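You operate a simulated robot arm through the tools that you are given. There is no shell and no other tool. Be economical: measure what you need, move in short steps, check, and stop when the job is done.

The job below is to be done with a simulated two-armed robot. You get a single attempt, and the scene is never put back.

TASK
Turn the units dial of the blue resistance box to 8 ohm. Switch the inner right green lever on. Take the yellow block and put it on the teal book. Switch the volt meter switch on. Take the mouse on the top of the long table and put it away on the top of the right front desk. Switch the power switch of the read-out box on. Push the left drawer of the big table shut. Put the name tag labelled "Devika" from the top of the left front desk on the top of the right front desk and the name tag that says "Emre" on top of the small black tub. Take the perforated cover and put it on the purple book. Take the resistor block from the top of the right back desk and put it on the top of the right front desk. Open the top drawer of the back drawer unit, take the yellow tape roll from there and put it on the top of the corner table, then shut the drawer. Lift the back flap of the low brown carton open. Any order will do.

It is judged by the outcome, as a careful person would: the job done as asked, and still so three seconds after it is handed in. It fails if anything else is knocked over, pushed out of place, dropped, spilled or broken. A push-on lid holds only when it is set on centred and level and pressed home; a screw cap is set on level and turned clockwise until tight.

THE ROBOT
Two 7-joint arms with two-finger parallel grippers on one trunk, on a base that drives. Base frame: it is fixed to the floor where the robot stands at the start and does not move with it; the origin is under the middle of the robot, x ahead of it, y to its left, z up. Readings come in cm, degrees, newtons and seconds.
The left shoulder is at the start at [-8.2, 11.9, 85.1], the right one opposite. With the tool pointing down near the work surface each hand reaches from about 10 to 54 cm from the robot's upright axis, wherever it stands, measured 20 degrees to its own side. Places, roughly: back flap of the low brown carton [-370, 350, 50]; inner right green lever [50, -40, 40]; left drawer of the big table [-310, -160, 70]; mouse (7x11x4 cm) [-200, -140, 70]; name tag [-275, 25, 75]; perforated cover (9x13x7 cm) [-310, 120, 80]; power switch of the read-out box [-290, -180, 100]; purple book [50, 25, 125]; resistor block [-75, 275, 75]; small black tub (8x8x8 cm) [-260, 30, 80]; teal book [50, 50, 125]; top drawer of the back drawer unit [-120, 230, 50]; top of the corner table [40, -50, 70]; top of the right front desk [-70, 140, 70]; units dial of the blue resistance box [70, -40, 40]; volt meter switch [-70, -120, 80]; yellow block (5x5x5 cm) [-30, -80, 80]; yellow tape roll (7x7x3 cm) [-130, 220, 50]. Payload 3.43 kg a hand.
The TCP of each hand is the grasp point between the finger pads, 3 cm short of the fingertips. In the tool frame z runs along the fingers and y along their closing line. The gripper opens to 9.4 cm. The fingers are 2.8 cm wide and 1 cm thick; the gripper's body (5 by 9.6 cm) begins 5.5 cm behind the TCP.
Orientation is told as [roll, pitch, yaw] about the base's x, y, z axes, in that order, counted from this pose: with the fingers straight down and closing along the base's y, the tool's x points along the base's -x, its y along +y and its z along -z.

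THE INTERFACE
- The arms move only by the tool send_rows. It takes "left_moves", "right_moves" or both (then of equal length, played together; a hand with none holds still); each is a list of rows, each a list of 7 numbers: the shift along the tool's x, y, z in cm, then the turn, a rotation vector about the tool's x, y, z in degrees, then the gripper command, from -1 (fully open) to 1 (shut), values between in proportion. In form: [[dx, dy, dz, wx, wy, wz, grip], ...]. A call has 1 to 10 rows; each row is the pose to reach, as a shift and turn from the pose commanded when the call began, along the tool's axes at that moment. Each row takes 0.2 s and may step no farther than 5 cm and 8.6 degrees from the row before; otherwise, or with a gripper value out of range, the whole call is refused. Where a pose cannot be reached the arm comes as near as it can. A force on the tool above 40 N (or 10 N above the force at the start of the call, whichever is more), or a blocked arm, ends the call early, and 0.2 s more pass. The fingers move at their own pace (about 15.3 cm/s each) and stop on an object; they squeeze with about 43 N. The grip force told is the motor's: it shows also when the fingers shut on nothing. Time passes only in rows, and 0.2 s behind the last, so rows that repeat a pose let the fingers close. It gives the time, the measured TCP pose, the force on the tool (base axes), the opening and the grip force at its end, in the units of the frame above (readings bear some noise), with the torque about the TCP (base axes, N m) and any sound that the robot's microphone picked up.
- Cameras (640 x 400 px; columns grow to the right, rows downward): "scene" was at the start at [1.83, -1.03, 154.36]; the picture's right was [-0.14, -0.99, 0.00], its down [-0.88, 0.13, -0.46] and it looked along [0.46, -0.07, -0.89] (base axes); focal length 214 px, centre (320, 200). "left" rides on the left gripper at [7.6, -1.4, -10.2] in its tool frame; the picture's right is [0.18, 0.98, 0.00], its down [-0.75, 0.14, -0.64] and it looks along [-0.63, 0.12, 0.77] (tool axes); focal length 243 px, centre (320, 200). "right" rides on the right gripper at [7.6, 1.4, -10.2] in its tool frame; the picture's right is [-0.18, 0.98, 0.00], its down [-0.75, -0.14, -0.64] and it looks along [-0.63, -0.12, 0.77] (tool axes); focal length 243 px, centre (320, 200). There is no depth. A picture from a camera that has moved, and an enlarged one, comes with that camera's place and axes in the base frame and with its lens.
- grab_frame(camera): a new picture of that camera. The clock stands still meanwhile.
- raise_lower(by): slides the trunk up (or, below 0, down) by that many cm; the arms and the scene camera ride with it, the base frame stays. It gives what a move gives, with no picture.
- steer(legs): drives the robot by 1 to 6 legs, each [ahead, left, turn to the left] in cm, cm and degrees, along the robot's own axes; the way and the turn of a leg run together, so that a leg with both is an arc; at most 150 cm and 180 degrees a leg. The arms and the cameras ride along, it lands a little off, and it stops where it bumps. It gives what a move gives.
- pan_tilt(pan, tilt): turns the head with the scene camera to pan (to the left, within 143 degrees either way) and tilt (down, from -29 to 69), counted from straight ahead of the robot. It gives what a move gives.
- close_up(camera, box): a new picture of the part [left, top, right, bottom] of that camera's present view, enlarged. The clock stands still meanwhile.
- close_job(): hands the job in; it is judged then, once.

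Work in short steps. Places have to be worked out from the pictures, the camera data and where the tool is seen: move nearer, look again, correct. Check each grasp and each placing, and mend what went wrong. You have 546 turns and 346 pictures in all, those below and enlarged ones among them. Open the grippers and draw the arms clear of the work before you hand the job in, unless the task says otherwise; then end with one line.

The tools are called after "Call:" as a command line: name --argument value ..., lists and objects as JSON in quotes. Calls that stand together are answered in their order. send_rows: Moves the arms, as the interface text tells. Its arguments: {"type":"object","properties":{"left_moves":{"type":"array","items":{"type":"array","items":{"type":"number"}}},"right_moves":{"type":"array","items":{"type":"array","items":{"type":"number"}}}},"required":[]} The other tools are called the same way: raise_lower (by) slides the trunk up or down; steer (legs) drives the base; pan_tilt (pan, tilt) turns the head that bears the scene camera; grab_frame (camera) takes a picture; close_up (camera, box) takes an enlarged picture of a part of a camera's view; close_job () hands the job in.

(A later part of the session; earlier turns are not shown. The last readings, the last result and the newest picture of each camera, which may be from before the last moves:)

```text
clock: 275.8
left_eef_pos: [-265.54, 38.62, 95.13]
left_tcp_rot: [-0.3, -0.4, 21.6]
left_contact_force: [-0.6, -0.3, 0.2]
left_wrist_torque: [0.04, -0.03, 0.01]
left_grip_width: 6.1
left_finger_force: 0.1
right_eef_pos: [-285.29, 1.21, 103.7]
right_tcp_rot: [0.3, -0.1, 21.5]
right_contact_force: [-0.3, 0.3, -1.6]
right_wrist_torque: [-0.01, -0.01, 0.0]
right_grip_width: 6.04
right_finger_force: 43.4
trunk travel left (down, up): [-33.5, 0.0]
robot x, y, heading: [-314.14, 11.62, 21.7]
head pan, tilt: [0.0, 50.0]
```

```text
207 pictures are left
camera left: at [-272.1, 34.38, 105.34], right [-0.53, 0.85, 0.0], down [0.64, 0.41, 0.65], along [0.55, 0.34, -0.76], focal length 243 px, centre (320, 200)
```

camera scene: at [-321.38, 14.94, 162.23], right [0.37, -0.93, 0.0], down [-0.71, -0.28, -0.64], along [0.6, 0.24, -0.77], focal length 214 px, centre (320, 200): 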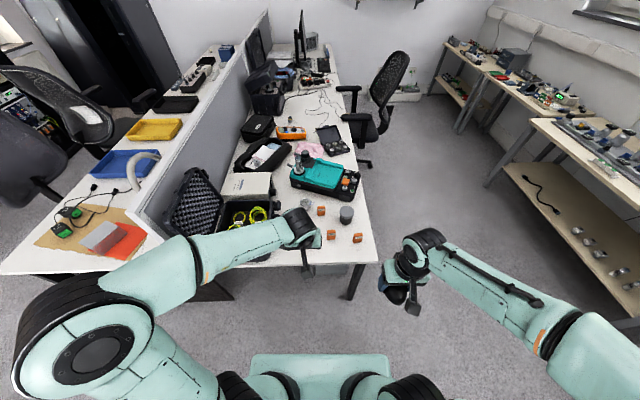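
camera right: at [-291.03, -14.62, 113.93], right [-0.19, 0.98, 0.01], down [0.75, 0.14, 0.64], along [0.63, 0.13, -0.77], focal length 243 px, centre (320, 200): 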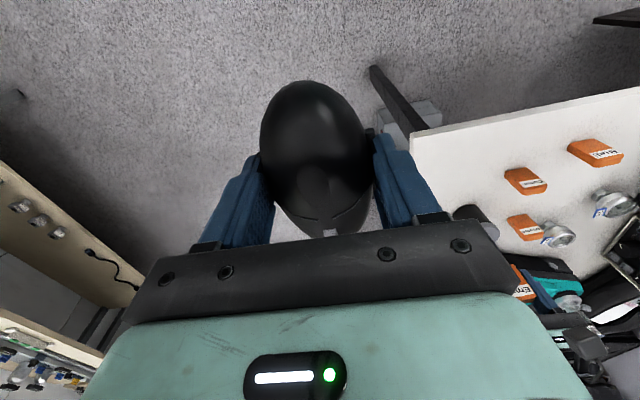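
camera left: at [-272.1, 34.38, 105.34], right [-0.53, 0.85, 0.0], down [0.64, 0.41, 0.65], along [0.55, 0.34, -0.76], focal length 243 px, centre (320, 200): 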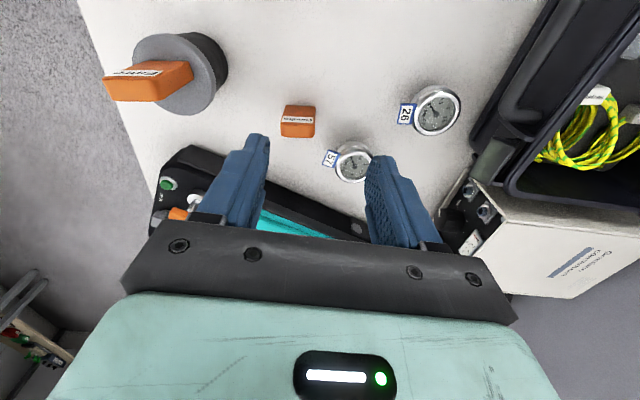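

Call:
send_rows --left_moves '[[-1.6, -0.8, 1, 0, -5, 0, -0.15], [-3.2, -1.6, 3, 0, -10, 0, -0.15], [-4.8, -2.3, 6, 0, -15, 0, -0.15], [-4.8, -2.3, 9.5, 0, -15, 0, -0.15]]'

Call:
grab_frame --camera "left"

```text
clock: 276.8
left_eef_pos: [-259.88, 38.13, 85.64]
left_tcp_rot: [-0.2, -15.5, 21.7]
left_contact_force: [-0.9, 0.0, -0.2]
left_wrist_torque: [0.0, 0.0, -0.02]
left_grip_width: 5.39
left_finger_force: 0.1
right_eef_pos: [-285.09, 1.39, 103.74]
right_tcp_rot: [0.3, -0.1, 21.7]
right_contact_force: [0.9, -0.5, -2.6]
right_wrist_torque: [0.01, -0.03, -0.02]
right_grip_width: 6.0
right_finger_force: 42.9
trunk travel left (down, up): [-33.5, 0.0]
robot x, y, heading: [-313.95, 11.26, 21.6]
head pan, tilt: [0.0, 50.0]
```

```text
206 pictures are left
camera left: at [-268.7, 33.08, 93.51], right [-0.53, 0.85, -0.05], down [0.46, 0.34, 0.82], along [0.71, 0.41, -0.57], focal length 243 px, centre (320, 200)
```

left: 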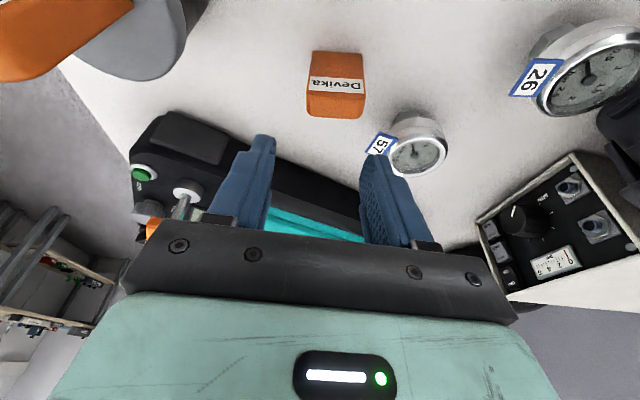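

Call:
send_rows --left_moves '[[1, 0.6, 4, 0, 0, 0, -0.15], [1.9, 0.6, 7.6, 0, 0, 0, -0.15]]'

Call:
grab_frame --camera "left"

```text
clock: 277.4
left_eef_pos: [-259.8, 38.73, 77.99]
left_tcp_rot: [-0.2, -15.4, 21.6]
left_contact_force: [0.0, 0.1, 0.2]
left_wrist_torque: [-0.03, 0.03, -0.01]
left_grip_width: 5.41
left_finger_force: 0.0
right_eef_pos: [-285.12, 1.31, 103.61]
right_tcp_rot: [0.3, -0.1, 21.5]
right_contact_force: [0.3, -0.2, -1.9]
right_wrist_torque: [0.01, 0.0, -0.01]
right_grip_width: 6.02
right_finger_force: 42.9
trunk travel left (down, up): [-33.5, 0.0]
robot x, y, heading: [-313.98, 11.88, 21.8]
head pan, tilt: [0.0, 50.0]
```

```text
205 pictures are left
camera left: at [-268.63, 33.66, 85.78], right [-0.53, 0.85, -0.05], down [0.46, 0.34, 0.82], along [0.71, 0.41, -0.57], focal length 243 px, centre (320, 200)
```

left: 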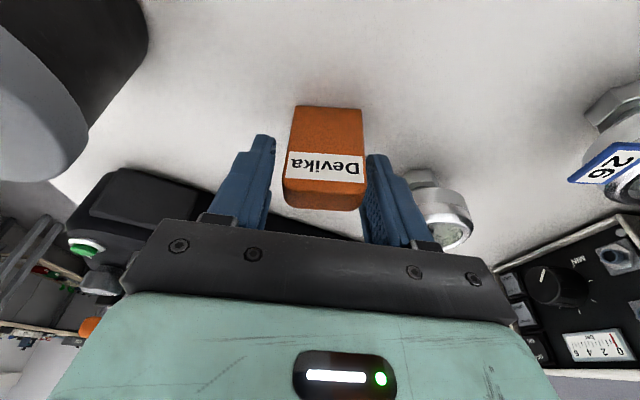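

Call:
send_rows --left_moves '[[0.1, 0.2, 1.2, 0, 0, 0, -0.15], [0.1, 0.2, 1.2, 0, 0, 0, 1], [0.1, 0.2, 1.2, 0, 0, 0, 1], [-0.5, 0.2, -1, 0, 0, 0, 1], [-1.5, 0.2, -5.5, 0, 0, 0, 1], [-2.8, 0.2, -10.2, 0, 0, 0, 1], [-4, 0.2, -14.8, 0, 0, 0, 1]]'

Call:
grab_frame --camera "left"

```text
clock: 279.0
left_eef_pos: [-260.29, 39.04, 93.01]
left_tcp_rot: [-0.1, -15.4, 21.7]
left_contact_force: [-0.6, -0.6, -0.5]
left_wrist_torque: [0.01, -0.03, -0.02]
left_grip_width: 4.31
left_finger_force: 42.9
right_eef_pos: [-284.99, 1.27, 103.71]
right_tcp_rot: [0.3, -0.1, 21.5]
right_contact_force: [0.5, -0.4, -1.0]
right_wrist_torque: [-0.03, 0.0, 0.0]
right_grip_width: 6.03
right_finger_force: 43.0
trunk travel left (down, up): [-33.5, 0.0]
robot x, y, heading: [-313.89, 11.94, 21.7]
head pan, tilt: [0.0, 50.0]
```

```text
204 pictures are left
camera left: at [-269.14, 33.87, 100.93], right [-0.53, 0.85, -0.05], down [0.46, 0.34, 0.82], along [0.71, 0.41, -0.57], focal length 243 px, centre (320, 200)
```

left: 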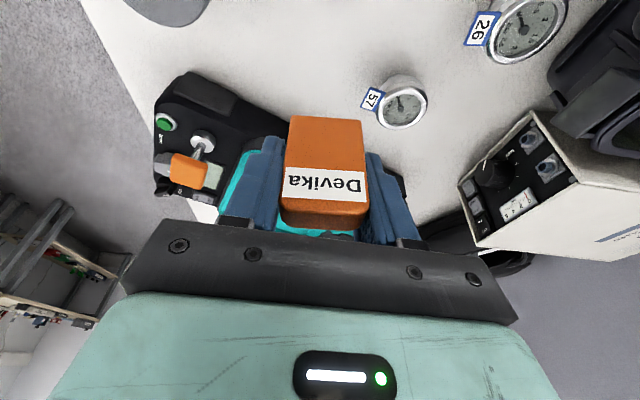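

Devika held. Retract the left arm and drive along the aisle to the front of the right front desk.

Call:
send_rows --left_moves '[[4, 0, -2.5, 0, 0, 0, 1], [8, 0, -5, 0, 0, 0, 1], [12, 0, -7, 0, 0, 0, 1], [16, 0, -9, 0, 0, 0, 1], [20, 0, -11, 0, 0, 0, 1]]'

Call:
steer --legs '[[-12, 0, 0], [0, -92, 0], [145, 0, 0], [140, 0, 0], [0, 0, 90]]'

Call:
grab_frame --camera "scene"

```text
clock: 280.2
left_eef_pos: [-280.99, 31.05, 98.61]
left_tcp_rot: [-0.2, -15.4, 21.7]
left_contact_force: [0.0, 0.0, -0.6]
left_wrist_torque: [0.01, 0.0, 0.0]
left_grip_width: 4.32
left_finger_force: 42.7
right_eef_pos: [-285.13, 1.33, 103.76]
right_tcp_rot: [0.3, -0.2, 21.5]
right_contact_force: [-0.3, 0.7, -0.3]
right_wrist_torque: [0.02, -0.01, 0.02]
right_grip_width: 6.04
right_finger_force: 42.9
trunk travel left (down, up): [-33.5, 0.0]
robot x, y, heading: [-313.88, 11.59, 21.4]
head pan, tilt: [0.0, 50.0]
```

```text
clock: 306.5
left_eef_pos: [-42.9, 56.39, 98.4]
left_tcp_rot: [-0.2, -15.4, 110.1]
left_contact_force: [-0.2, -0.3, -0.4]
left_wrist_torque: [-0.05, -0.01, -0.01]
left_grip_width: 4.32
left_finger_force: 43.2
right_eef_pos: [-13.34, 51.32, 103.69]
right_tcp_rot: [0.3, -0.1, 109.8]
right_contact_force: [0.0, 0.8, -1.1]
right_wrist_torque: [-0.01, 0.0, -0.03]
right_grip_width: 6.02
right_finger_force: 42.9
trunk travel left (down, up): [-33.5, 0.0]
robot x, y, heading: [-24.46, 22.93, 110.3]
head pan, tilt: [0.0, 50.0]
```

```text
203 pictures are left
camera scene: at [-25.66, 25.76, 162.23], right [0.94, 0.34, 0.0], down [0.26, -0.72, -0.64], along [-0.22, 0.6, -0.77], focal length 214 px, centre (320, 200)
```

scene: 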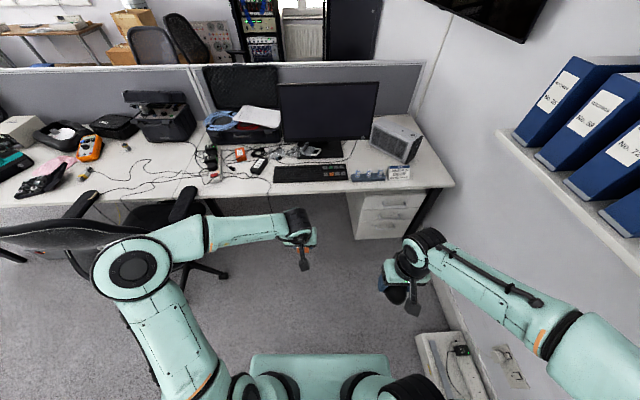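

Call:
close_up --camera "scene" --box '[190, 80, 470, 220]'

```text
2.29 times, centred on (330, 150) of scene
camera zoom: at [-25.66, 25.76, 162.23], right [0.94, 0.34, 0.0], down [0.26, -0.72, -0.64], along [-0.22, 0.6, -0.77], focal length 490 px, centre (297, 314)
```

zoom: 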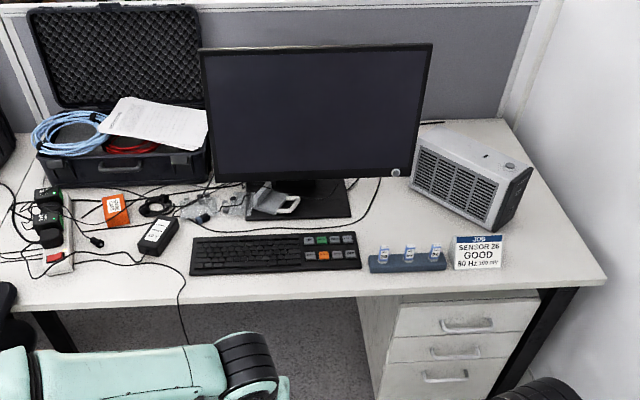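

Free spots: mouse right of the sign (e1≈52,e2≈-121), Devika on the strip in front of the keyboard. Move up to the desk.

Call:
steer --legs '[[0, 0, 1.7], [44, 0, 0], [0, -34, 0]]'

Call:
grab_frame --camera "scene"

Call:
grab_frame --camera "right"

```text
clock: 312.9
left_eef_pos: [-29.59, 109.01, 98.43]
left_tcp_rot: [-0.5, -15.4, 112.4]
left_contact_force: [-0.5, -0.4, -0.2]
left_wrist_torque: [0.02, 0.03, -0.01]
left_grip_width: 4.28
left_finger_force: 43.4
right_eef_pos: [0.17, 105.11, 103.82]
right_tcp_rot: [0.0, 0.0, 112.2]
right_contact_force: [0.0, 0.1, -0.8]
right_wrist_torque: [0.02, -0.02, -0.02]
right_grip_width: 6.04
right_finger_force: 43.4
trunk travel left (down, up): [-33.5, 0.0]
robot x, y, heading: [-9.65, 76.16, 112.3]
head pan, tilt: [0.0, 50.0]
stopped in leg 3: the robot was blocked; the commanded pose is now the measured one
```

```text
201 pictures are left
camera scene: at [-11.43, 78.89, 162.23], right [0.92, 0.38, 0.0], down [0.29, -0.71, -0.64], along [-0.24, 0.6, -0.77], focal length 214 px, centre (320, 200)
```

scene: 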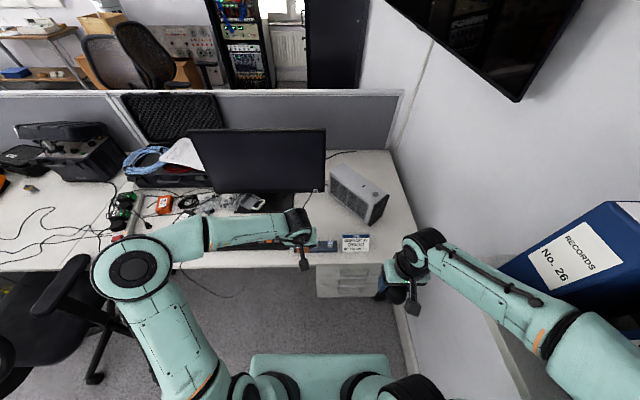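

```text
200 pictures are left
camera right: at [1.65, 97.59, 114.02], right [-0.98, -0.2, 0.0], down [-0.15, 0.75, 0.64], along [-0.13, 0.63, -0.77], focal length 243 px, centre (320, 200)
```

right: 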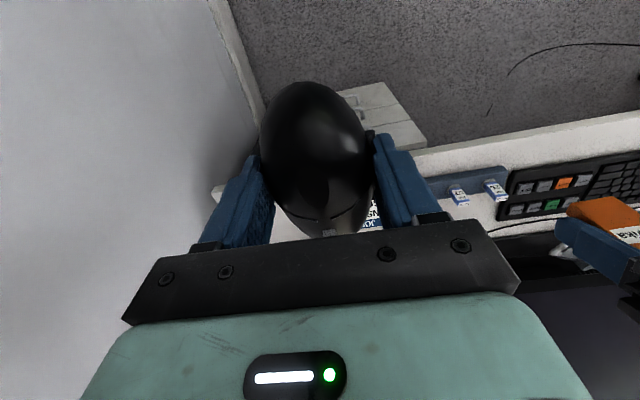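

Possibly the right elbow is near the shelf. Shift left 4 cm and look at the shelf side.

Call:
steer --legs '[[0, 4, 0]]'

Call:
pan_tilt --pan -65 --tilt 35

Call:
grab_frame --camera "scene"

```text
clock: 313.9
left_eef_pos: [-32.86, 107.71, 98.56]
left_tcp_rot: [-0.2, -15.3, 112.4]
left_contact_force: [0.0, -0.3, -0.7]
left_wrist_torque: [0.02, -0.02, 0.01]
left_grip_width: 4.29
left_finger_force: 42.9
right_eef_pos: [-3.07, 103.8, 103.7]
right_tcp_rot: [0.2, 0.1, 112.3]
right_contact_force: [-0.2, 0.1, -1.3]
right_wrist_torque: [0.01, 0.02, 0.03]
right_grip_width: 6.02
right_finger_force: 43.2
trunk travel left (down, up): [-33.5, 0.0]
robot x, y, heading: [-13.11, 75.08, 112.5]
head pan, tilt: [0.0, 50.0]
```

```text
clock: 315.3
left_eef_pos: [-32.74, 107.8, 98.49]
left_tcp_rot: [-0.3, -15.4, 112.4]
left_contact_force: [0.3, 0.1, -0.4]
left_wrist_torque: [0.0, -0.01, 0.02]
left_grip_width: 4.28
left_finger_force: 43.3
right_eef_pos: [-2.94, 103.82, 103.78]
right_tcp_rot: [0.1, 0.0, 112.2]
right_contact_force: [1.0, 0.0, -1.0]
right_wrist_torque: [-0.04, -0.01, 0.0]
right_grip_width: 6.0
right_finger_force: 43.1
trunk travel left (down, up): [-33.5, 0.0]
robot x, y, heading: [-12.96, 75.18, 112.3]
head pan, tilt: [-65.0, 35.0]
```

```text
199 pictures are left
camera scene: at [-5.42, 77.11, 164.4], right [0.74, -0.68, 0.0], down [-0.39, -0.42, -0.82], along [0.55, 0.6, -0.57], focal length 214 px, centre (320, 200)
```

scene: 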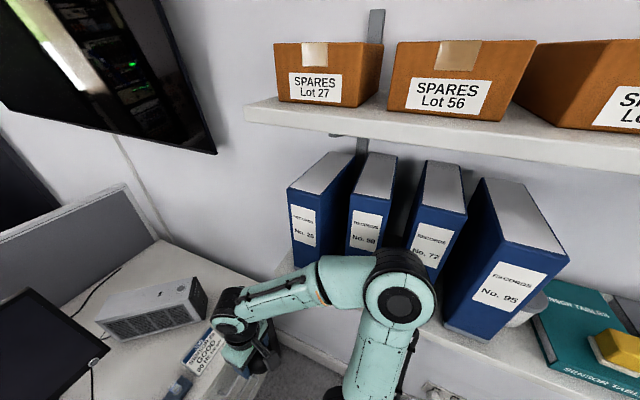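

Shelf items look undisturbed. First place Devika: move the left hand over the strip in front of the keyboard.

Call:
send_rows --left_moves '[[-1, 4, 1, 0, 0, 0, 1], [-2, 8, 2, 0, 0, 0, 1], [-3, 12, 3, 0, 0, 0, 1], [-2, 13, 7, 0, 0, 0, 1], [-1, 13, 11, 0, 0, 0, 1]]'

Call:
grab_frame --camera "left"

Call:
pan_tilt --pan 0 --tilt 55

Call:
grab_frame --camera "scene"

```text
clock: 316.5
left_eef_pos: [-46.16, 106.15, 87.95]
left_tcp_rot: [-0.3, -15.4, 112.4]
left_contact_force: [-0.6, 0.0, -0.4]
left_wrist_torque: [0.01, 0.0, -0.01]
left_grip_width: 4.3
left_finger_force: 43.0
right_eef_pos: [-3.02, 103.88, 103.61]
right_tcp_rot: [0.3, 0.1, 112.2]
right_contact_force: [0.7, -0.9, -0.4]
right_wrist_torque: [0.02, -0.01, 0.05]
right_grip_width: 6.03
right_finger_force: 43.1
trunk travel left (down, up): [-33.5, 0.0]
robot x, y, heading: [-13.18, 74.97, 112.2]
head pan, tilt: [-65.0, 35.0]
```

```text
198 pictures are left
camera left: at [-41.17, 97.44, 95.79], right [-0.84, -0.54, -0.05], down [-0.34, 0.46, 0.82], along [-0.42, 0.71, -0.57], focal length 243 px, centre (320, 200)
```

left: 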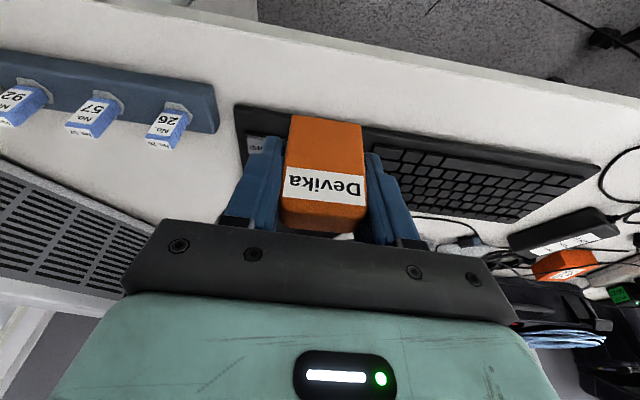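

```text
clock: 317.9
left_eef_pos: [-46.25, 106.45, 88.05]
left_tcp_rot: [-0.2, -15.4, 112.3]
left_contact_force: [0.5, -0.1, -0.6]
left_wrist_torque: [-0.03, 0.02, 0.02]
left_grip_width: 4.28
left_finger_force: 43.1
right_eef_pos: [-3.02, 103.77, 103.59]
right_tcp_rot: [0.2, 0.0, 112.2]
right_contact_force: [-0.2, 0.4, -1.3]
right_wrist_torque: [0.04, 0.0, 0.02]
right_grip_width: 6.05
right_finger_force: 42.8
trunk travel left (down, up): [-33.5, 0.0]
robot x, y, heading: [-13.12, 75.23, 112.5]
head pan, tilt: [0.0, 55.0]
```

```text
197 pictures are left
camera scene: at [-14.12, 77.29, 161.58], right [0.92, 0.38, 0.0], down [0.31, -0.76, -0.57], along [-0.22, 0.53, -0.82], focal length 214 px, centre (320, 200)
```

scene: 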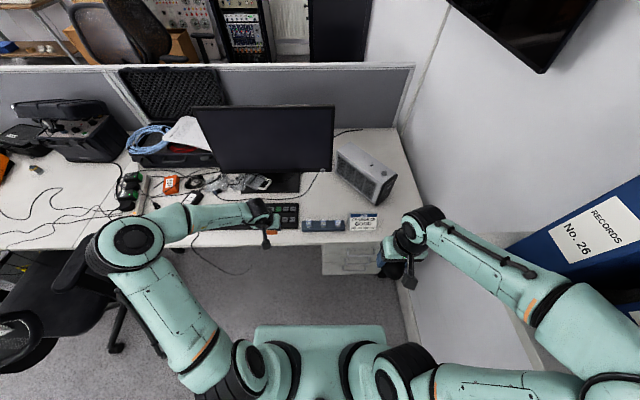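

Call:
send_rows --left_moves '[[-1.6, 0, 3, 0, 0, 0, 1], [-1.5, 0, 6, 0, 0, 0, 1], [-0.6, 0, 9.5, 0, 0, 0, 1]]'

Call:
grab_frame --camera "left"

```text
clock: 318.7
left_eef_pos: [-47.42, 109.34, 79.14]
left_tcp_rot: [-0.2, -15.4, 112.5]
left_contact_force: [0.2, 0.4, 0.3]
left_wrist_torque: [-0.01, 0.01, 0.01]
left_grip_width: 4.3
left_finger_force: 43.4
right_eef_pos: [-3.07, 103.77, 103.69]
right_tcp_rot: [0.1, 0.0, 112.2]
right_contact_force: [0.0, -0.2, -0.6]
right_wrist_torque: [-0.01, -0.02, 0.0]
right_grip_width: 6.04
right_finger_force: 42.9
trunk travel left (down, up): [-33.5, 0.0]
robot x, y, heading: [-12.95, 75.13, 112.3]
head pan, tilt: [0.0, 55.0]
```

```text
196 pictures are left
camera left: at [-42.19, 100.45, 86.99], right [-0.84, -0.54, -0.05], down [-0.35, 0.46, 0.82], along [-0.42, 0.71, -0.57], focal length 243 px, centre (320, 200)
```

left: 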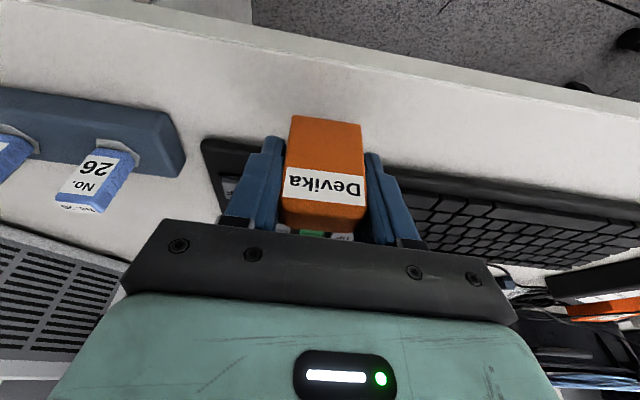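

Call:
send_rows --left_moves '[[0.25, 0, 1, 0, 0, 0, 1], [0.5, 0, 1.9, 0, 0, 0, 1], [0.6, 0, 2.3, 0, 0, 0, 1], [0.7, 0, 2.7, 0, 0, 0, 1], [0.8, 0, 3.1, 0, 0, 0, 1]]'

Call:
grab_frame --camera "left"

```text
clock: 319.9
left_eef_pos: [-47.46, 109.44, 76.35]
left_tcp_rot: [-0.1, -15.9, 112.4]
left_contact_force: [1.2, -4.4, 37.9]
left_wrist_torque: [-0.57, 0.05, 0.1]
left_grip_width: 4.34
left_finger_force: 42.5
right_eef_pos: [-2.86, 103.67, 103.83]
right_tcp_rot: [0.3, -0.2, 112.2]
right_contact_force: [-0.5, 0.5, -0.6]
right_wrist_torque: [0.0, -0.03, -0.05]
right_grip_width: 6.04
right_finger_force: 43.3
trunk travel left (down, up): [-33.5, 0.0]
robot x, y, heading: [-12.76, 74.69, 112.2]
head pan, tilt: [0.0, 55.0]
```

```text
195 pictures are left
camera left: at [-42.26, 100.6, 84.08], right [-0.84, -0.54, -0.05], down [-0.34, 0.45, 0.82], along [-0.42, 0.71, -0.56], focal length 243 px, centre (320, 200)
```

left: 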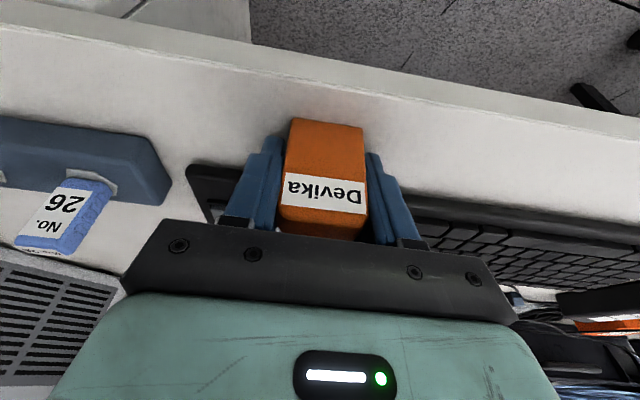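

Tag is on the desk. Back off the pressure, open, and rise.

Call:
send_rows --left_moves '[[-0.1, 0, -0.3, 0, 0, 0, 0.6], [-0.1, 0, -0.3, 0, 0, 0, 0], [-0.1, 0, -0.3, 0, 0, 0, -0.1], [-1.1, 0, -4, 0, 0, 0, -0.1], [-2.4, 0, -8.7, 0, 0, 0, -0.1], [-3.5, 0, -13.5, 0, 0, 0, -0.1], [-1, 0, -16, 0, 7, 0, -0.1], [2, 0, -18, 0, 15, 0, -0.1]]'

Call:
grab_frame --camera "left"

```text
clock: 321.7
left_eef_pos: [-44.94, 102.84, 92.76]
left_tcp_rot: [-0.2, -0.2, 112.4]
left_contact_force: [0.2, 0.1, -0.3]
left_wrist_torque: [0.03, 0.03, -0.01]
left_grip_width: 5.18
left_finger_force: 0.1
right_eef_pos: [-3.01, 103.85, 103.67]
right_tcp_rot: [0.2, 0.1, 112.2]
right_contact_force: [0.0, 0.5, -0.1]
right_wrist_torque: [0.0, 0.04, 0.0]
right_grip_width: 6.09
right_finger_force: 42.9
trunk travel left (down, up): [-33.5, 0.0]
robot x, y, heading: [-13.6, 74.66, 112.5]
head pan, tilt: [0.0, 55.0]
```

```text
194 pictures are left
camera left: at [-40.72, 96.21, 102.93], right [-0.84, -0.54, 0.0], down [-0.42, 0.64, 0.64], along [-0.35, 0.54, -0.76], focal length 243 px, centre (320, 200)
```

left: 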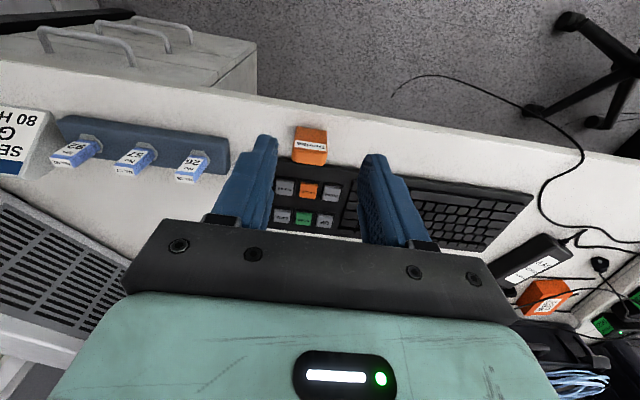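

Devika placed. Pull the left hand back, lower the trunk 14 cm so the right elbow clears the shelf, then extend the right hand toward the mouse spot.

Call:
send_rows --left_moves '[[4, 0, -1, 0, 0, 0, -0.1], [8, 0, -2, 0, 0, 0, -0.1]]'

Call:
raise_lower --by -14

Call:
send_rows --right_moves '[[-3, -1, 0, 0, 0, 0, 1], [-6, -3, 0, 0, 0, 0, 1], [-9, -5.5, 0, 0, 0, 0, 1], [-12, -8, 0, 0, 0, 0, 1], [-15, -10.5, 0, 0, 0, 0, 1], [-18, -13, 0, 0, 0, 0, 1], [-21, -15, 0, 0, 0, 0, 1], [-23.5, -15.5, 0, 0, 0, 0, 1]]'

Call:
grab_frame --camera "right"

Call:
grab_frame --camera "scene"

```text
clock: 322.3
left_eef_pos: [-41.76, 95.68, 94.66]
left_tcp_rot: [-0.1, -0.5, 112.4]
left_contact_force: [0.3, -0.4, 0.1]
left_wrist_torque: [0.0, 0.0, -0.01]
left_grip_width: 5.14
left_finger_force: 0.1
right_eef_pos: [-2.85, 103.83, 103.62]
right_tcp_rot: [0.3, -0.1, 112.1]
right_contact_force: [0.4, 0.8, -1.2]
right_wrist_torque: [0.01, -0.02, -0.03]
right_grip_width: 6.02
right_finger_force: 42.4
trunk travel left (down, up): [-33.5, 0.0]
robot x, y, heading: [-12.92, 74.57, 112.5]
head pan, tilt: [0.0, 55.0]
```

```text
clock: 323.9
left_eef_pos: [-42.46, 95.44, 80.58]
left_tcp_rot: [-0.7, -0.4, 112.4]
left_contact_force: [-0.1, 0.5, -0.1]
left_wrist_torque: [-0.03, 0.03, 0.02]
left_grip_width: 5.15
left_finger_force: 0.0
right_eef_pos: [-3.65, 103.65, 89.75]
right_tcp_rot: [-0.2, -0.1, 112.0]
right_contact_force: [0.1, 0.0, -1.0]
right_wrist_torque: [-0.03, 0.02, 0.05]
right_grip_width: 6.03
right_finger_force: 43.3
trunk travel left (down, up): [-19.5, 14.0]
robot x, y, heading: [-13.28, 75.05, 112.6]
head pan, tilt: [0.0, 55.0]
```

```text
clock: 325.7
left_eef_pos: [-41.72, 95.85, 80.58]
left_tcp_rot: [-0.1, -0.3, 112.4]
left_contact_force: [0.0, 1.0, -0.5]
left_wrist_torque: [-0.02, 0.01, 0.0]
left_grip_width: 5.16
left_finger_force: 0.1
right_eef_pos: [2.6, 131.74, 89.26]
right_tcp_rot: [0.3, 0.2, 112.2]
right_contact_force: [0.5, 0.8, -1.1]
right_wrist_torque: [0.0, 0.04, 0.0]
right_grip_width: 6.03
right_finger_force: 42.9
trunk travel left (down, up): [-19.5, 14.0]
robot x, y, heading: [-13.22, 74.64, 112.6]
head pan, tilt: [0.0, 55.0]
```

```text
193 pictures are left
camera right: at [4.16, 124.28, 99.59], right [-0.98, -0.2, 0.01], down [-0.15, 0.75, 0.64], along [-0.13, 0.62, -0.77], focal length 243 px, centre (320, 200)
```

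right: 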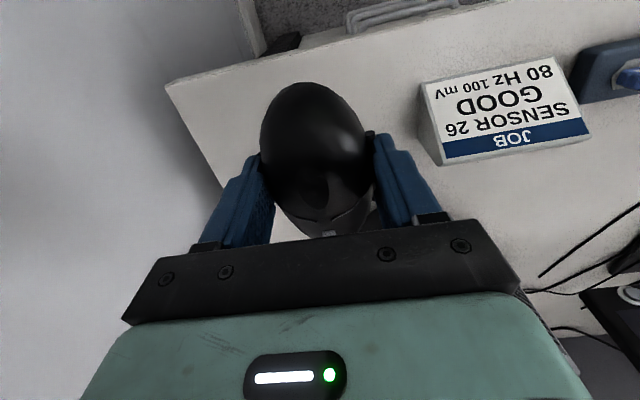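

```text
192 pictures are left
camera scene: at [-14.09, 77.85, 147.21], right [0.92, 0.38, 0.0], down [0.31, -0.76, -0.57], along [-0.22, 0.53, -0.82], focal length 214 px, centre (320, 200)
```

scene: 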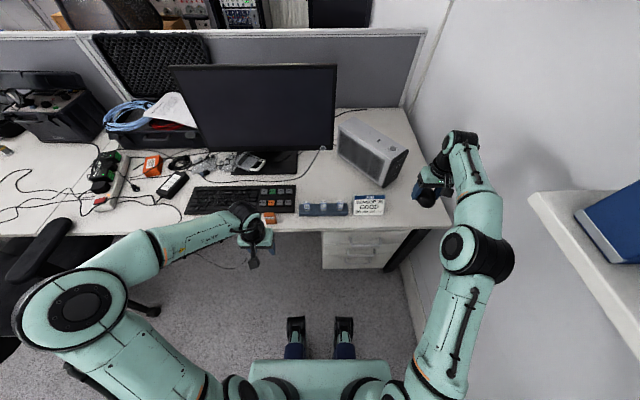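

Move 4 cm further in and lower the mouse to the desk.

Call:
send_rows --right_moves '[[-2, 0, 0, 0, 0, 0, 1], [-4, 0, 2, 0, 0, 0, 1], [-4, 0, 6, 0, 0, 0, 1], [-4, 0, 10, 0, 0, 0, 1]]'

Call:
grab_frame --camera "right"

```text
clock: 326.7
left_eef_pos: [-41.86, 95.7, 80.67]
left_tcp_rot: [-0.2, -0.4, 112.4]
left_contact_force: [-0.5, 0.3, 0.8]
left_wrist_torque: [-0.04, 0.02, -0.01]
left_grip_width: 5.17
left_finger_force: 0.2
right_eef_pos: [0.92, 135.15, 79.57]
right_tcp_rot: [0.2, 0.0, 112.1]
right_contact_force: [-0.5, 1.7, -0.8]
right_wrist_torque: [0.01, 0.02, 0.02]
right_grip_width: 6.02
right_finger_force: 42.8
right hand out of reach, approached as far as the arm can: row 2
trunk travel left (down, up): [-19.5, 14.0]
robot x, y, heading: [-12.78, 74.86, 112.7]
head pan, tilt: [0.0, 55.0]
```

```text
191 pictures are left
camera right: at [2.44, 127.62, 89.94], right [-0.98, -0.2, 0.0], down [-0.15, 0.75, 0.64], along [-0.13, 0.63, -0.77], focal length 243 px, centre (320, 200)
```

right: 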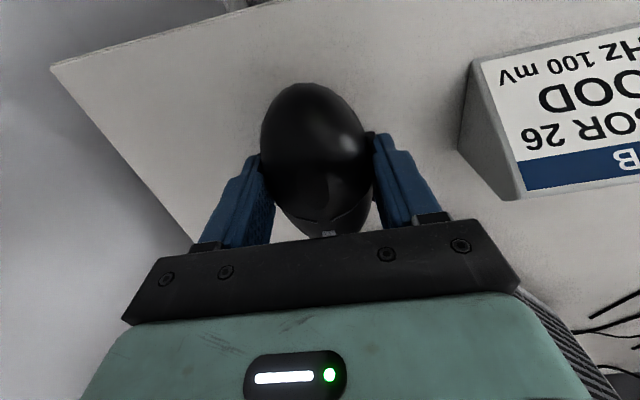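

Call:
send_rows --right_moves '[[0, 0, 1.5, 0, 0, 0, 1], [0, 0, 2.5, 0, 0, 0, 1], [0, 0, 3, 0, 0, 0, 1], [0, 0, 3.4, 0, 0, 0, 1], [0, 0, 3.8, 0, 0, 0, 1]]'

```text
clock: 327.9
left_eef_pos: [-41.84, 95.51, 80.67]
left_tcp_rot: [-0.2, -0.5, 112.4]
left_contact_force: [-0.6, -0.6, 0.2]
left_wrist_torque: [-0.01, 0.02, 0.03]
left_grip_width: 5.15
left_finger_force: 0.0
right_eef_pos: [0.94, 135.13, 76.12]
right_tcp_rot: [0.2, -0.4, 112.2]
right_contact_force: [0.4, -1.5, 12.7]
right_wrist_torque: [0.2, -0.35, -0.05]
right_grip_width: 6.03
right_finger_force: 42.7
trunk travel left (down, up): [-19.5, 14.0]
robot x, y, heading: [-13.0, 74.98, 112.3]
head pan, tilt: [0.0, 55.0]
```

Contact. Release, rise and retract.

Call:
send_rows --right_moves '[[0, 0, -0.1, 0, 0, 0, 0], [0, 0, -0.1, 0, 0, 0, -0.9], [0, 0, -0.1, 0, 0, 0, -0.9], [0, 0, -4, 0, 0, 0, -0.9], [0, 0, -8.5, 0, 0, 0, -0.9], [3, 2, -12, 0, 0, 0, -0.9], [6.5, 4, -14, 0, 0, 0, -0.9], [10, 6, -16, 0, 0, 0, -0.9]]'

Call:
grab_frame --camera "right"

```text
refused: row 6 steps farther than a row can; nothing moved
```

```text
190 pictures are left
camera right: at [2.4, 127.49, 86.36], right [-0.98, -0.2, 0.0], down [-0.15, 0.75, 0.65], along [-0.13, 0.63, -0.76], focal length 243 px, centre (320, 200)
```

right: 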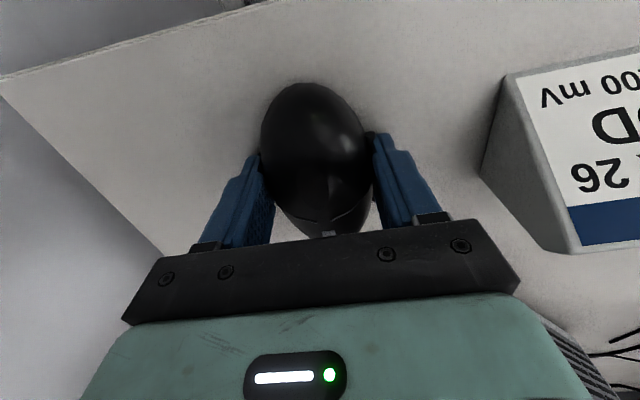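

Call:
send_rows --right_moves '[[0, 0, -0.1, 0, 0, 0, 0], [0, 0, -0.1, 0, 0, 0, -0.9], [0, 0, -0.1, 0, 0, 0, -0.9], [0, 0, -4, 0, 0, 0, -0.9], [0, 0, -8.5, 0, 0, 0, -0.9], [2.5, 2, -11.5, 0, 0, 0, -0.9], [6, 4, -13.5, 0, 0, 0, -0.9], [9.5, 6, -15.5, 0, 0, 0, -0.9], [13, 8, -17, 0, 0, 0, -0.9]]'

Call:
grab_frame --camera "right"

```text
clock: 330.1
left_eef_pos: [-41.38, 95.38, 80.85]
left_tcp_rot: [0.2, -0.7, 112.2]
left_contact_force: [0.7, 0.3, -1.0]
left_wrist_torque: [-0.02, 0.02, -0.04]
left_grip_width: 5.19
left_finger_force: 0.0
right_eef_pos: [-2.63, 119.38, 88.32]
right_tcp_rot: [0.4, 5.3, 114.2]
right_contact_force: [-0.2, 0.0, 0.0]
right_wrist_torque: [-0.02, 0.0, 0.01]
right_grip_width: 8.95
right_finger_force: 0.0
trunk travel left (down, up): [-19.5, 14.0]
robot x, y, heading: [-13.19, 74.59, 112.4]
head pan, tilt: [0.0, 55.0]
stopped in row 9 (right hand): the arm was blocked; the commanded pose is now the measured one
```

```text
189 pictures are left
camera right: at [-1.15, 112.87, 99.25], right [-0.97, -0.24, -0.01], down [-0.2, 0.8, 0.57], along [-0.13, 0.55, -0.82], focal length 243 px, centre (320, 200)
```

right: 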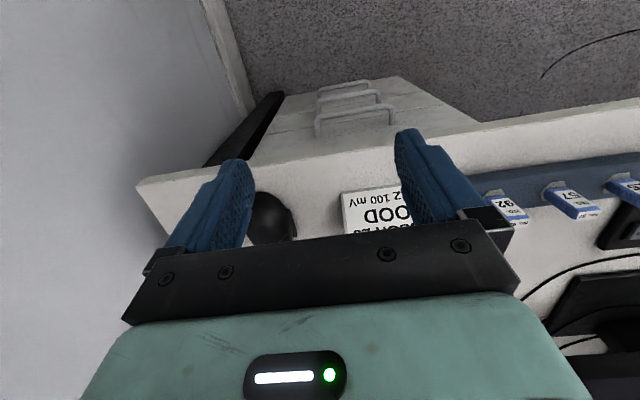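

Mouse placed. The elbow seems to touch the wall/shelf; slide the base left, away from the wall.

Call:
steer --legs '[[0, 12, 0]]'

Call:
pan_tilt --pan -50 --tilt 40

Call:
grab_frame --camera "scene"

```text
clock: 331.8
left_eef_pos: [-52.84, 91.11, 80.73]
left_tcp_rot: [-0.2, -0.4, 112.3]
left_contact_force: [0.1, 0.7, 1.0]
left_wrist_torque: [0.01, -0.03, 0.03]
left_grip_width: 5.17
left_finger_force: 0.1
right_eef_pos: [-13.93, 115.19, 89.1]
right_tcp_rot: [0.1, 4.7, 114.0]
right_contact_force: [-0.2, 0.2, 0.3]
right_wrist_torque: [0.01, -0.02, 0.01]
right_grip_width: 8.95
right_finger_force: 0.1
trunk travel left (down, up): [-19.5, 14.0]
robot x, y, heading: [-23.86, 70.63, 112.4]
head pan, tilt: [0.0, 55.0]
```

```text
clock: 333.0
left_eef_pos: [-53.03, 91.11, 80.59]
left_tcp_rot: [-0.3, -0.5, 112.3]
left_contact_force: [-0.5, 0.6, -0.2]
left_wrist_torque: [0.02, 0.0, -0.02]
left_grip_width: 5.18
left_finger_force: 0.0
right_eef_pos: [-14.0, 115.27, 89.12]
right_tcp_rot: [0.1, 4.8, 114.1]
right_contact_force: [0.3, -0.4, -0.6]
right_wrist_torque: [0.01, 0.0, 0.0]
right_grip_width: 8.91
right_finger_force: 0.0
trunk travel left (down, up): [-19.5, 14.0]
robot x, y, heading: [-24.5, 70.11, 112.5]
head pan, tilt: [-50.0, 40.0]
```

```text
188 pictures are left
camera scene: at [-18.69, 73.76, 149.29], right [0.89, -0.46, 0.0], down [-0.3, -0.57, -0.77], along [0.35, 0.68, -0.64], focal length 214 px, centre (320, 200)
```

scene: 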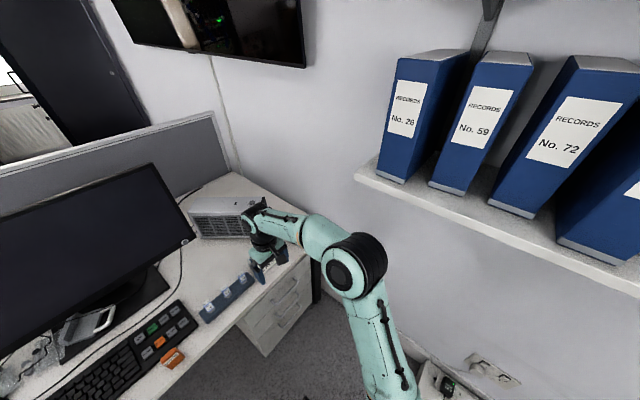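

All fine. Back away, raise the trunk, and drive around the left end of the desk island toward the back.

Call:
steer --legs '[[-40, 0, 0], [0, 0, 90], [150, 0, 0], [150, 0, 0]]'

Call:
raise_lower --by 14

Call:
pan_tilt --pan -60 --tilt 25

Call:
grab_frame --camera "scene"

```text
clock: 353.3
left_eef_pos: [-305.72, -108.08, 80.51]
left_tcp_rot: [-0.2, -0.3, -157.1]
left_contact_force: [-0.2, -0.1, -0.6]
left_wrist_torque: [0.0, 0.03, -0.01]
left_grip_width: 5.17
left_finger_force: 0.0
right_eef_pos: [-330.32, -69.34, 89.08]
right_tcp_rot: [0.0, 4.7, -155.4]
right_contact_force: [-0.2, -0.1, -0.8]
right_wrist_torque: [0.0, -0.01, -0.03]
right_grip_width: 8.94
right_finger_force: 0.0
trunk travel left (down, up): [-19.5, 14.0]
robot x, y, heading: [-285.36, -79.03, -157.1]
head pan, tilt: [-50.0, 40.0]
```

```text
clock: 355.0
left_eef_pos: [-305.47, -108.04, 94.61]
left_tcp_rot: [-0.1, -0.4, -157.1]
left_contact_force: [-0.9, 0.0, -0.2]
left_wrist_torque: [-0.01, -0.02, 0.04]
left_grip_width: 5.17
left_finger_force: 0.1
right_eef_pos: [-330.35, -69.31, 103.17]
right_tcp_rot: [0.1, 4.7, -155.3]
right_contact_force: [0.1, 0.8, -0.7]
right_wrist_torque: [-0.04, 0.01, -0.02]
right_grip_width: 8.91
right_finger_force: 0.1
trunk travel left (down, up): [-33.5, 0.0]
robot x, y, heading: [-285.09, -78.99, -157.1]
head pan, tilt: [-50.0, 40.0]
```

```text
clock: 355.7
left_eef_pos: [-305.77, -108.07, 94.67]
left_tcp_rot: [-0.2, -0.3, -157.0]
left_contact_force: [0.6, -0.5, -0.8]
left_wrist_torque: [-0.02, -0.01, 0.03]
left_grip_width: 5.15
left_finger_force: 0.1
right_eef_pos: [-330.25, -69.29, 103.12]
right_tcp_rot: [0.1, 4.7, -155.4]
right_contact_force: [-0.4, 0.1, 0.7]
right_wrist_torque: [0.0, -0.02, -0.02]
right_grip_width: 8.93
right_finger_force: 0.1
trunk travel left (down, up): [-33.5, 0.0]
robot x, y, heading: [-285.03, -79.07, -157.1]
head pan, tilt: [-60.0, 25.0]
```

```text
187 pictures are left
camera scene: at [-288.47, -71.95, 165.97], right [0.6, 0.8, 0.0], down [0.34, -0.26, -0.91], along [-0.72, 0.55, -0.42], focal length 214 px, centre (320, 200)
```

scene: 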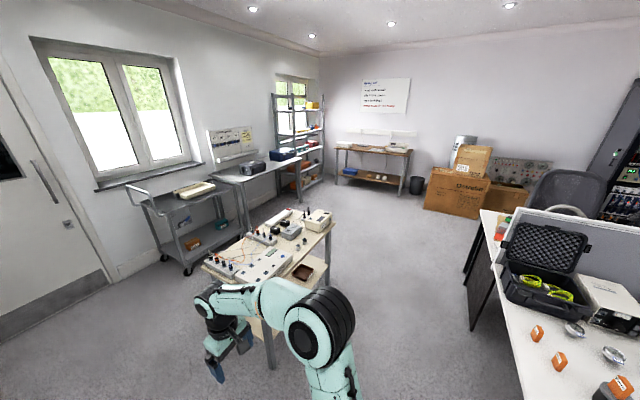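

Call:
steer --legs '[[0, 0, -91], [0, 11, 0], [150, 0, 0], [110, 0, 0]]'

Call:
pan_tilt --pan 0 --tilt 25

Call:
grab_frame --camera "scene"

Call:
pan_tilt --pan -80 --tilt 25

Call:
grab_frame --camera "scene"

```text
clock: 373.4
left_eef_pos: [-422.43, 176.24, 94.57]
left_tcp_rot: [-0.3, -0.4, 112.4]
left_contact_force: [0.1, -0.4, -0.8]
left_wrist_torque: [0.0, 0.02, 0.0]
left_grip_width: 5.14
left_finger_force: 0.0
right_eef_pos: [-383.38, 200.72, 102.95]
right_tcp_rot: [0.0, 4.7, 114.2]
right_contact_force: [0.2, 0.3, 0.3]
right_wrist_torque: [-0.02, 0.02, 0.0]
right_grip_width: 8.94
right_finger_force: 0.1
trunk travel left (down, up): [-33.5, 0.0]
robot x, y, heading: [-393.54, 155.73, 112.3]
head pan, tilt: [-60.0, 25.0]
```

```text
clock: 374.7
left_eef_pos: [-422.42, 176.45, 94.69]
left_tcp_rot: [-0.2, -0.3, 112.5]
left_contact_force: [-0.3, -0.1, 0.2]
left_wrist_torque: [-0.01, -0.03, 0.01]
left_grip_width: 5.17
left_finger_force: 0.0
right_eef_pos: [-383.55, 200.7, 103.11]
right_tcp_rot: [0.0, 4.5, 114.2]
right_contact_force: [0.1, -0.7, 0.2]
right_wrist_torque: [0.0, 0.04, 0.0]
right_grip_width: 8.93
right_finger_force: 0.1
trunk travel left (down, up): [-33.5, 0.0]
robot x, y, heading: [-393.88, 155.64, 112.3]
head pan, tilt: [0.0, 25.0]
```

```text
186 pictures are left
camera scene: at [-395.41, 159.87, 165.98], right [0.92, 0.38, 0.0], down [0.16, -0.39, -0.91], along [-0.35, 0.84, -0.42], focal length 214 px, centre (320, 200)
```

scene: 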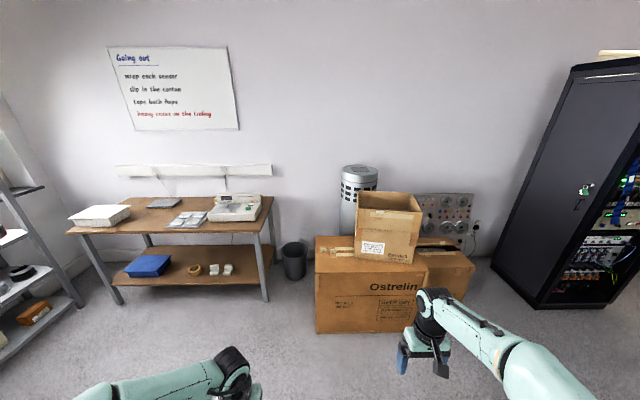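

```text
clock: 376.3
left_eef_pos: [-422.44, 176.48, 94.74]
left_tcp_rot: [-0.2, -0.4, 112.5]
left_contact_force: [0.7, -0.1, 0.0]
left_wrist_torque: [0.0, 0.01, 0.02]
left_grip_width: 5.17
left_finger_force: 0.0
right_eef_pos: [-383.53, 200.77, 103.19]
right_tcp_rot: [0.1, 4.8, 114.2]
right_contact_force: [0.2, -0.3, 0.5]
right_wrist_torque: [0.07, -0.03, 0.0]
right_grip_width: 8.92
right_finger_force: 0.1
trunk travel left (down, up): [-33.5, 0.0]
robot x, y, heading: [-393.43, 155.5, 112.7]
head pan, tilt: [-80.0, 25.0]
```

```text
185 pictures are left
camera scene: at [-384.12, 156.32, 165.98], right [0.54, -0.84, 0.0], down [-0.36, -0.23, -0.91], along [0.76, 0.49, -0.42], focal length 214 px, centre (320, 200)
```

scene: 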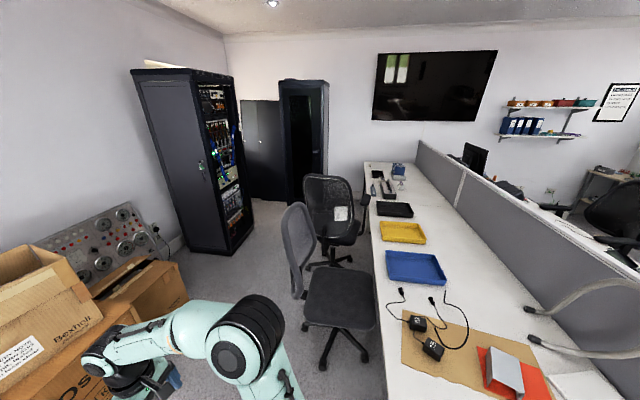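

Call:
close_up --camera "scene" --box '[0, 180, 240, 350]'

Call:
pan_tilt --pan -35 --tilt 35

Call:
grab_frame --camera "scene"

```text
2.35 times, centred on (120, 265) of scene
camera zoom: at [-384.12, 156.32, 165.98], right [0.54, -0.84, 0.0], down [-0.36, -0.23, -0.91], along [0.76, 0.49, -0.42], focal length 505 px, centre (791, 47)
```

zoom: 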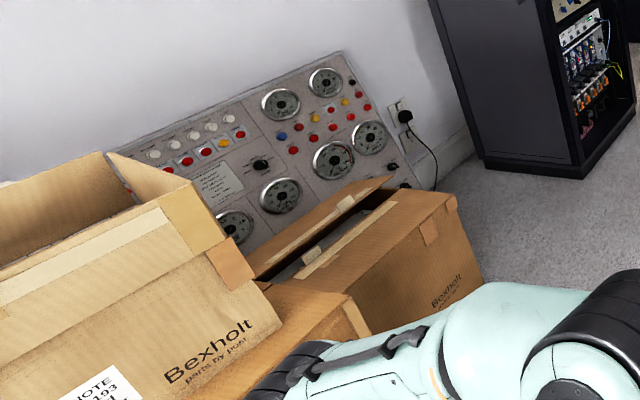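

```text
clock: 377.4
left_eef_pos: [-422.39, 176.23, 94.67]
left_tcp_rot: [-0.3, -0.4, 112.5]
left_contact_force: [-0.5, 0.2, -0.3]
left_wrist_torque: [0.02, -0.05, -0.01]
left_grip_width: 5.19
left_finger_force: 0.0
right_eef_pos: [-383.46, 200.61, 103.19]
right_tcp_rot: [0.1, 4.7, 114.2]
right_contact_force: [0.5, -0.4, 0.8]
right_wrist_torque: [-0.01, -0.02, 0.01]
right_grip_width: 8.94
right_finger_force: 0.0
trunk travel left (down, up): [-33.5, 0.0]
robot x, y, heading: [-393.42, 155.8, 112.3]
head pan, tilt: [-35.0, 35.0]
```

```text
183 pictures are left
camera scene: at [-389.97, 159.95, 164.4], right [0.98, -0.22, 0.0], down [-0.12, -0.56, -0.82], along [0.18, 0.8, -0.57], focal length 214 px, centre (320, 200)
```

scene: 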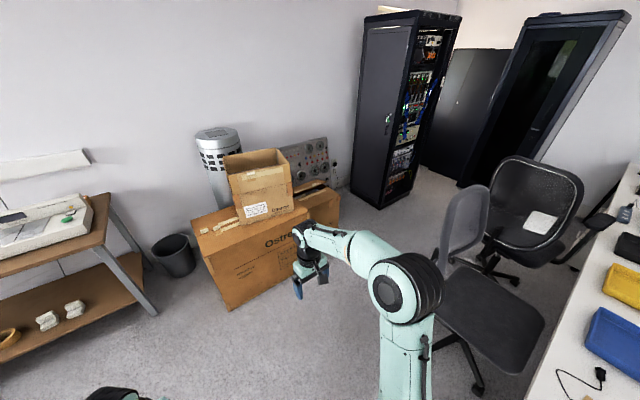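

Low carton sits right of and behind the big one; its back flap is slightly raised. Turn to heading 22°, slip into the aisle between chairs and cartons, and approach.

Call:
steer --legs '[[0, 0, -90], [0, 70, 0], [95, 0, 0]]'

Call:
pan_tilt --pan 70 --tilt 45

Call:
grab_frame --camera "scene"

```text
clock: 392.4
left_eef_pos: [-313.0, 286.68, 94.63]
left_tcp_rot: [-0.2, -0.4, 23.3]
left_contact_force: [0.1, -0.1, 0.5]
left_wrist_torque: [0.02, -0.01, -0.01]
left_grip_width: 5.16
left_finger_force: 0.1
right_eef_pos: [-288.19, 248.17, 103.03]
right_tcp_rot: [0.1, 4.7, 25.1]
right_contact_force: [0.4, 0.6, 0.4]
right_wrist_torque: [-0.02, 0.01, 0.01]
right_grip_width: 8.95
right_finger_force: 0.0
trunk travel left (down, up): [-33.5, 0.0]
robot x, y, heading: [-333.71, 257.53, 23.3]
head pan, tilt: [-35.0, 35.0]
```

```text
clock: 394.2
left_eef_pos: [-313.05, 286.88, 94.71]
left_tcp_rot: [-0.2, -0.5, 23.4]
left_contact_force: [0.3, -0.1, 1.0]
left_wrist_torque: [0.01, -0.02, -0.02]
left_grip_width: 5.17
left_finger_force: 0.1
right_eef_pos: [-288.22, 248.15, 103.04]
right_tcp_rot: [0.1, 4.7, 25.0]
right_contact_force: [-0.4, 0.4, -0.6]
right_wrist_torque: [0.04, -0.01, -0.01]
right_grip_width: 8.95
right_finger_force: 0.0
trunk travel left (down, up): [-33.5, 0.0]
robot x, y, heading: [-333.51, 258.04, 23.3]
head pan, tilt: [70.0, 45.0]
```

```text
182 pictures are left
camera scene: at [-337.98, 263.84, 162.92], right [1.0, 0.06, 0.0], down [0.04, -0.71, -0.71], along [-0.04, 0.71, -0.71], focal length 214 px, centre (320, 200)
```

scene: 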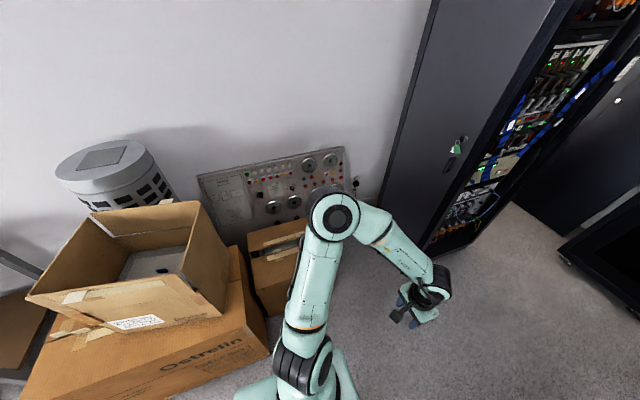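

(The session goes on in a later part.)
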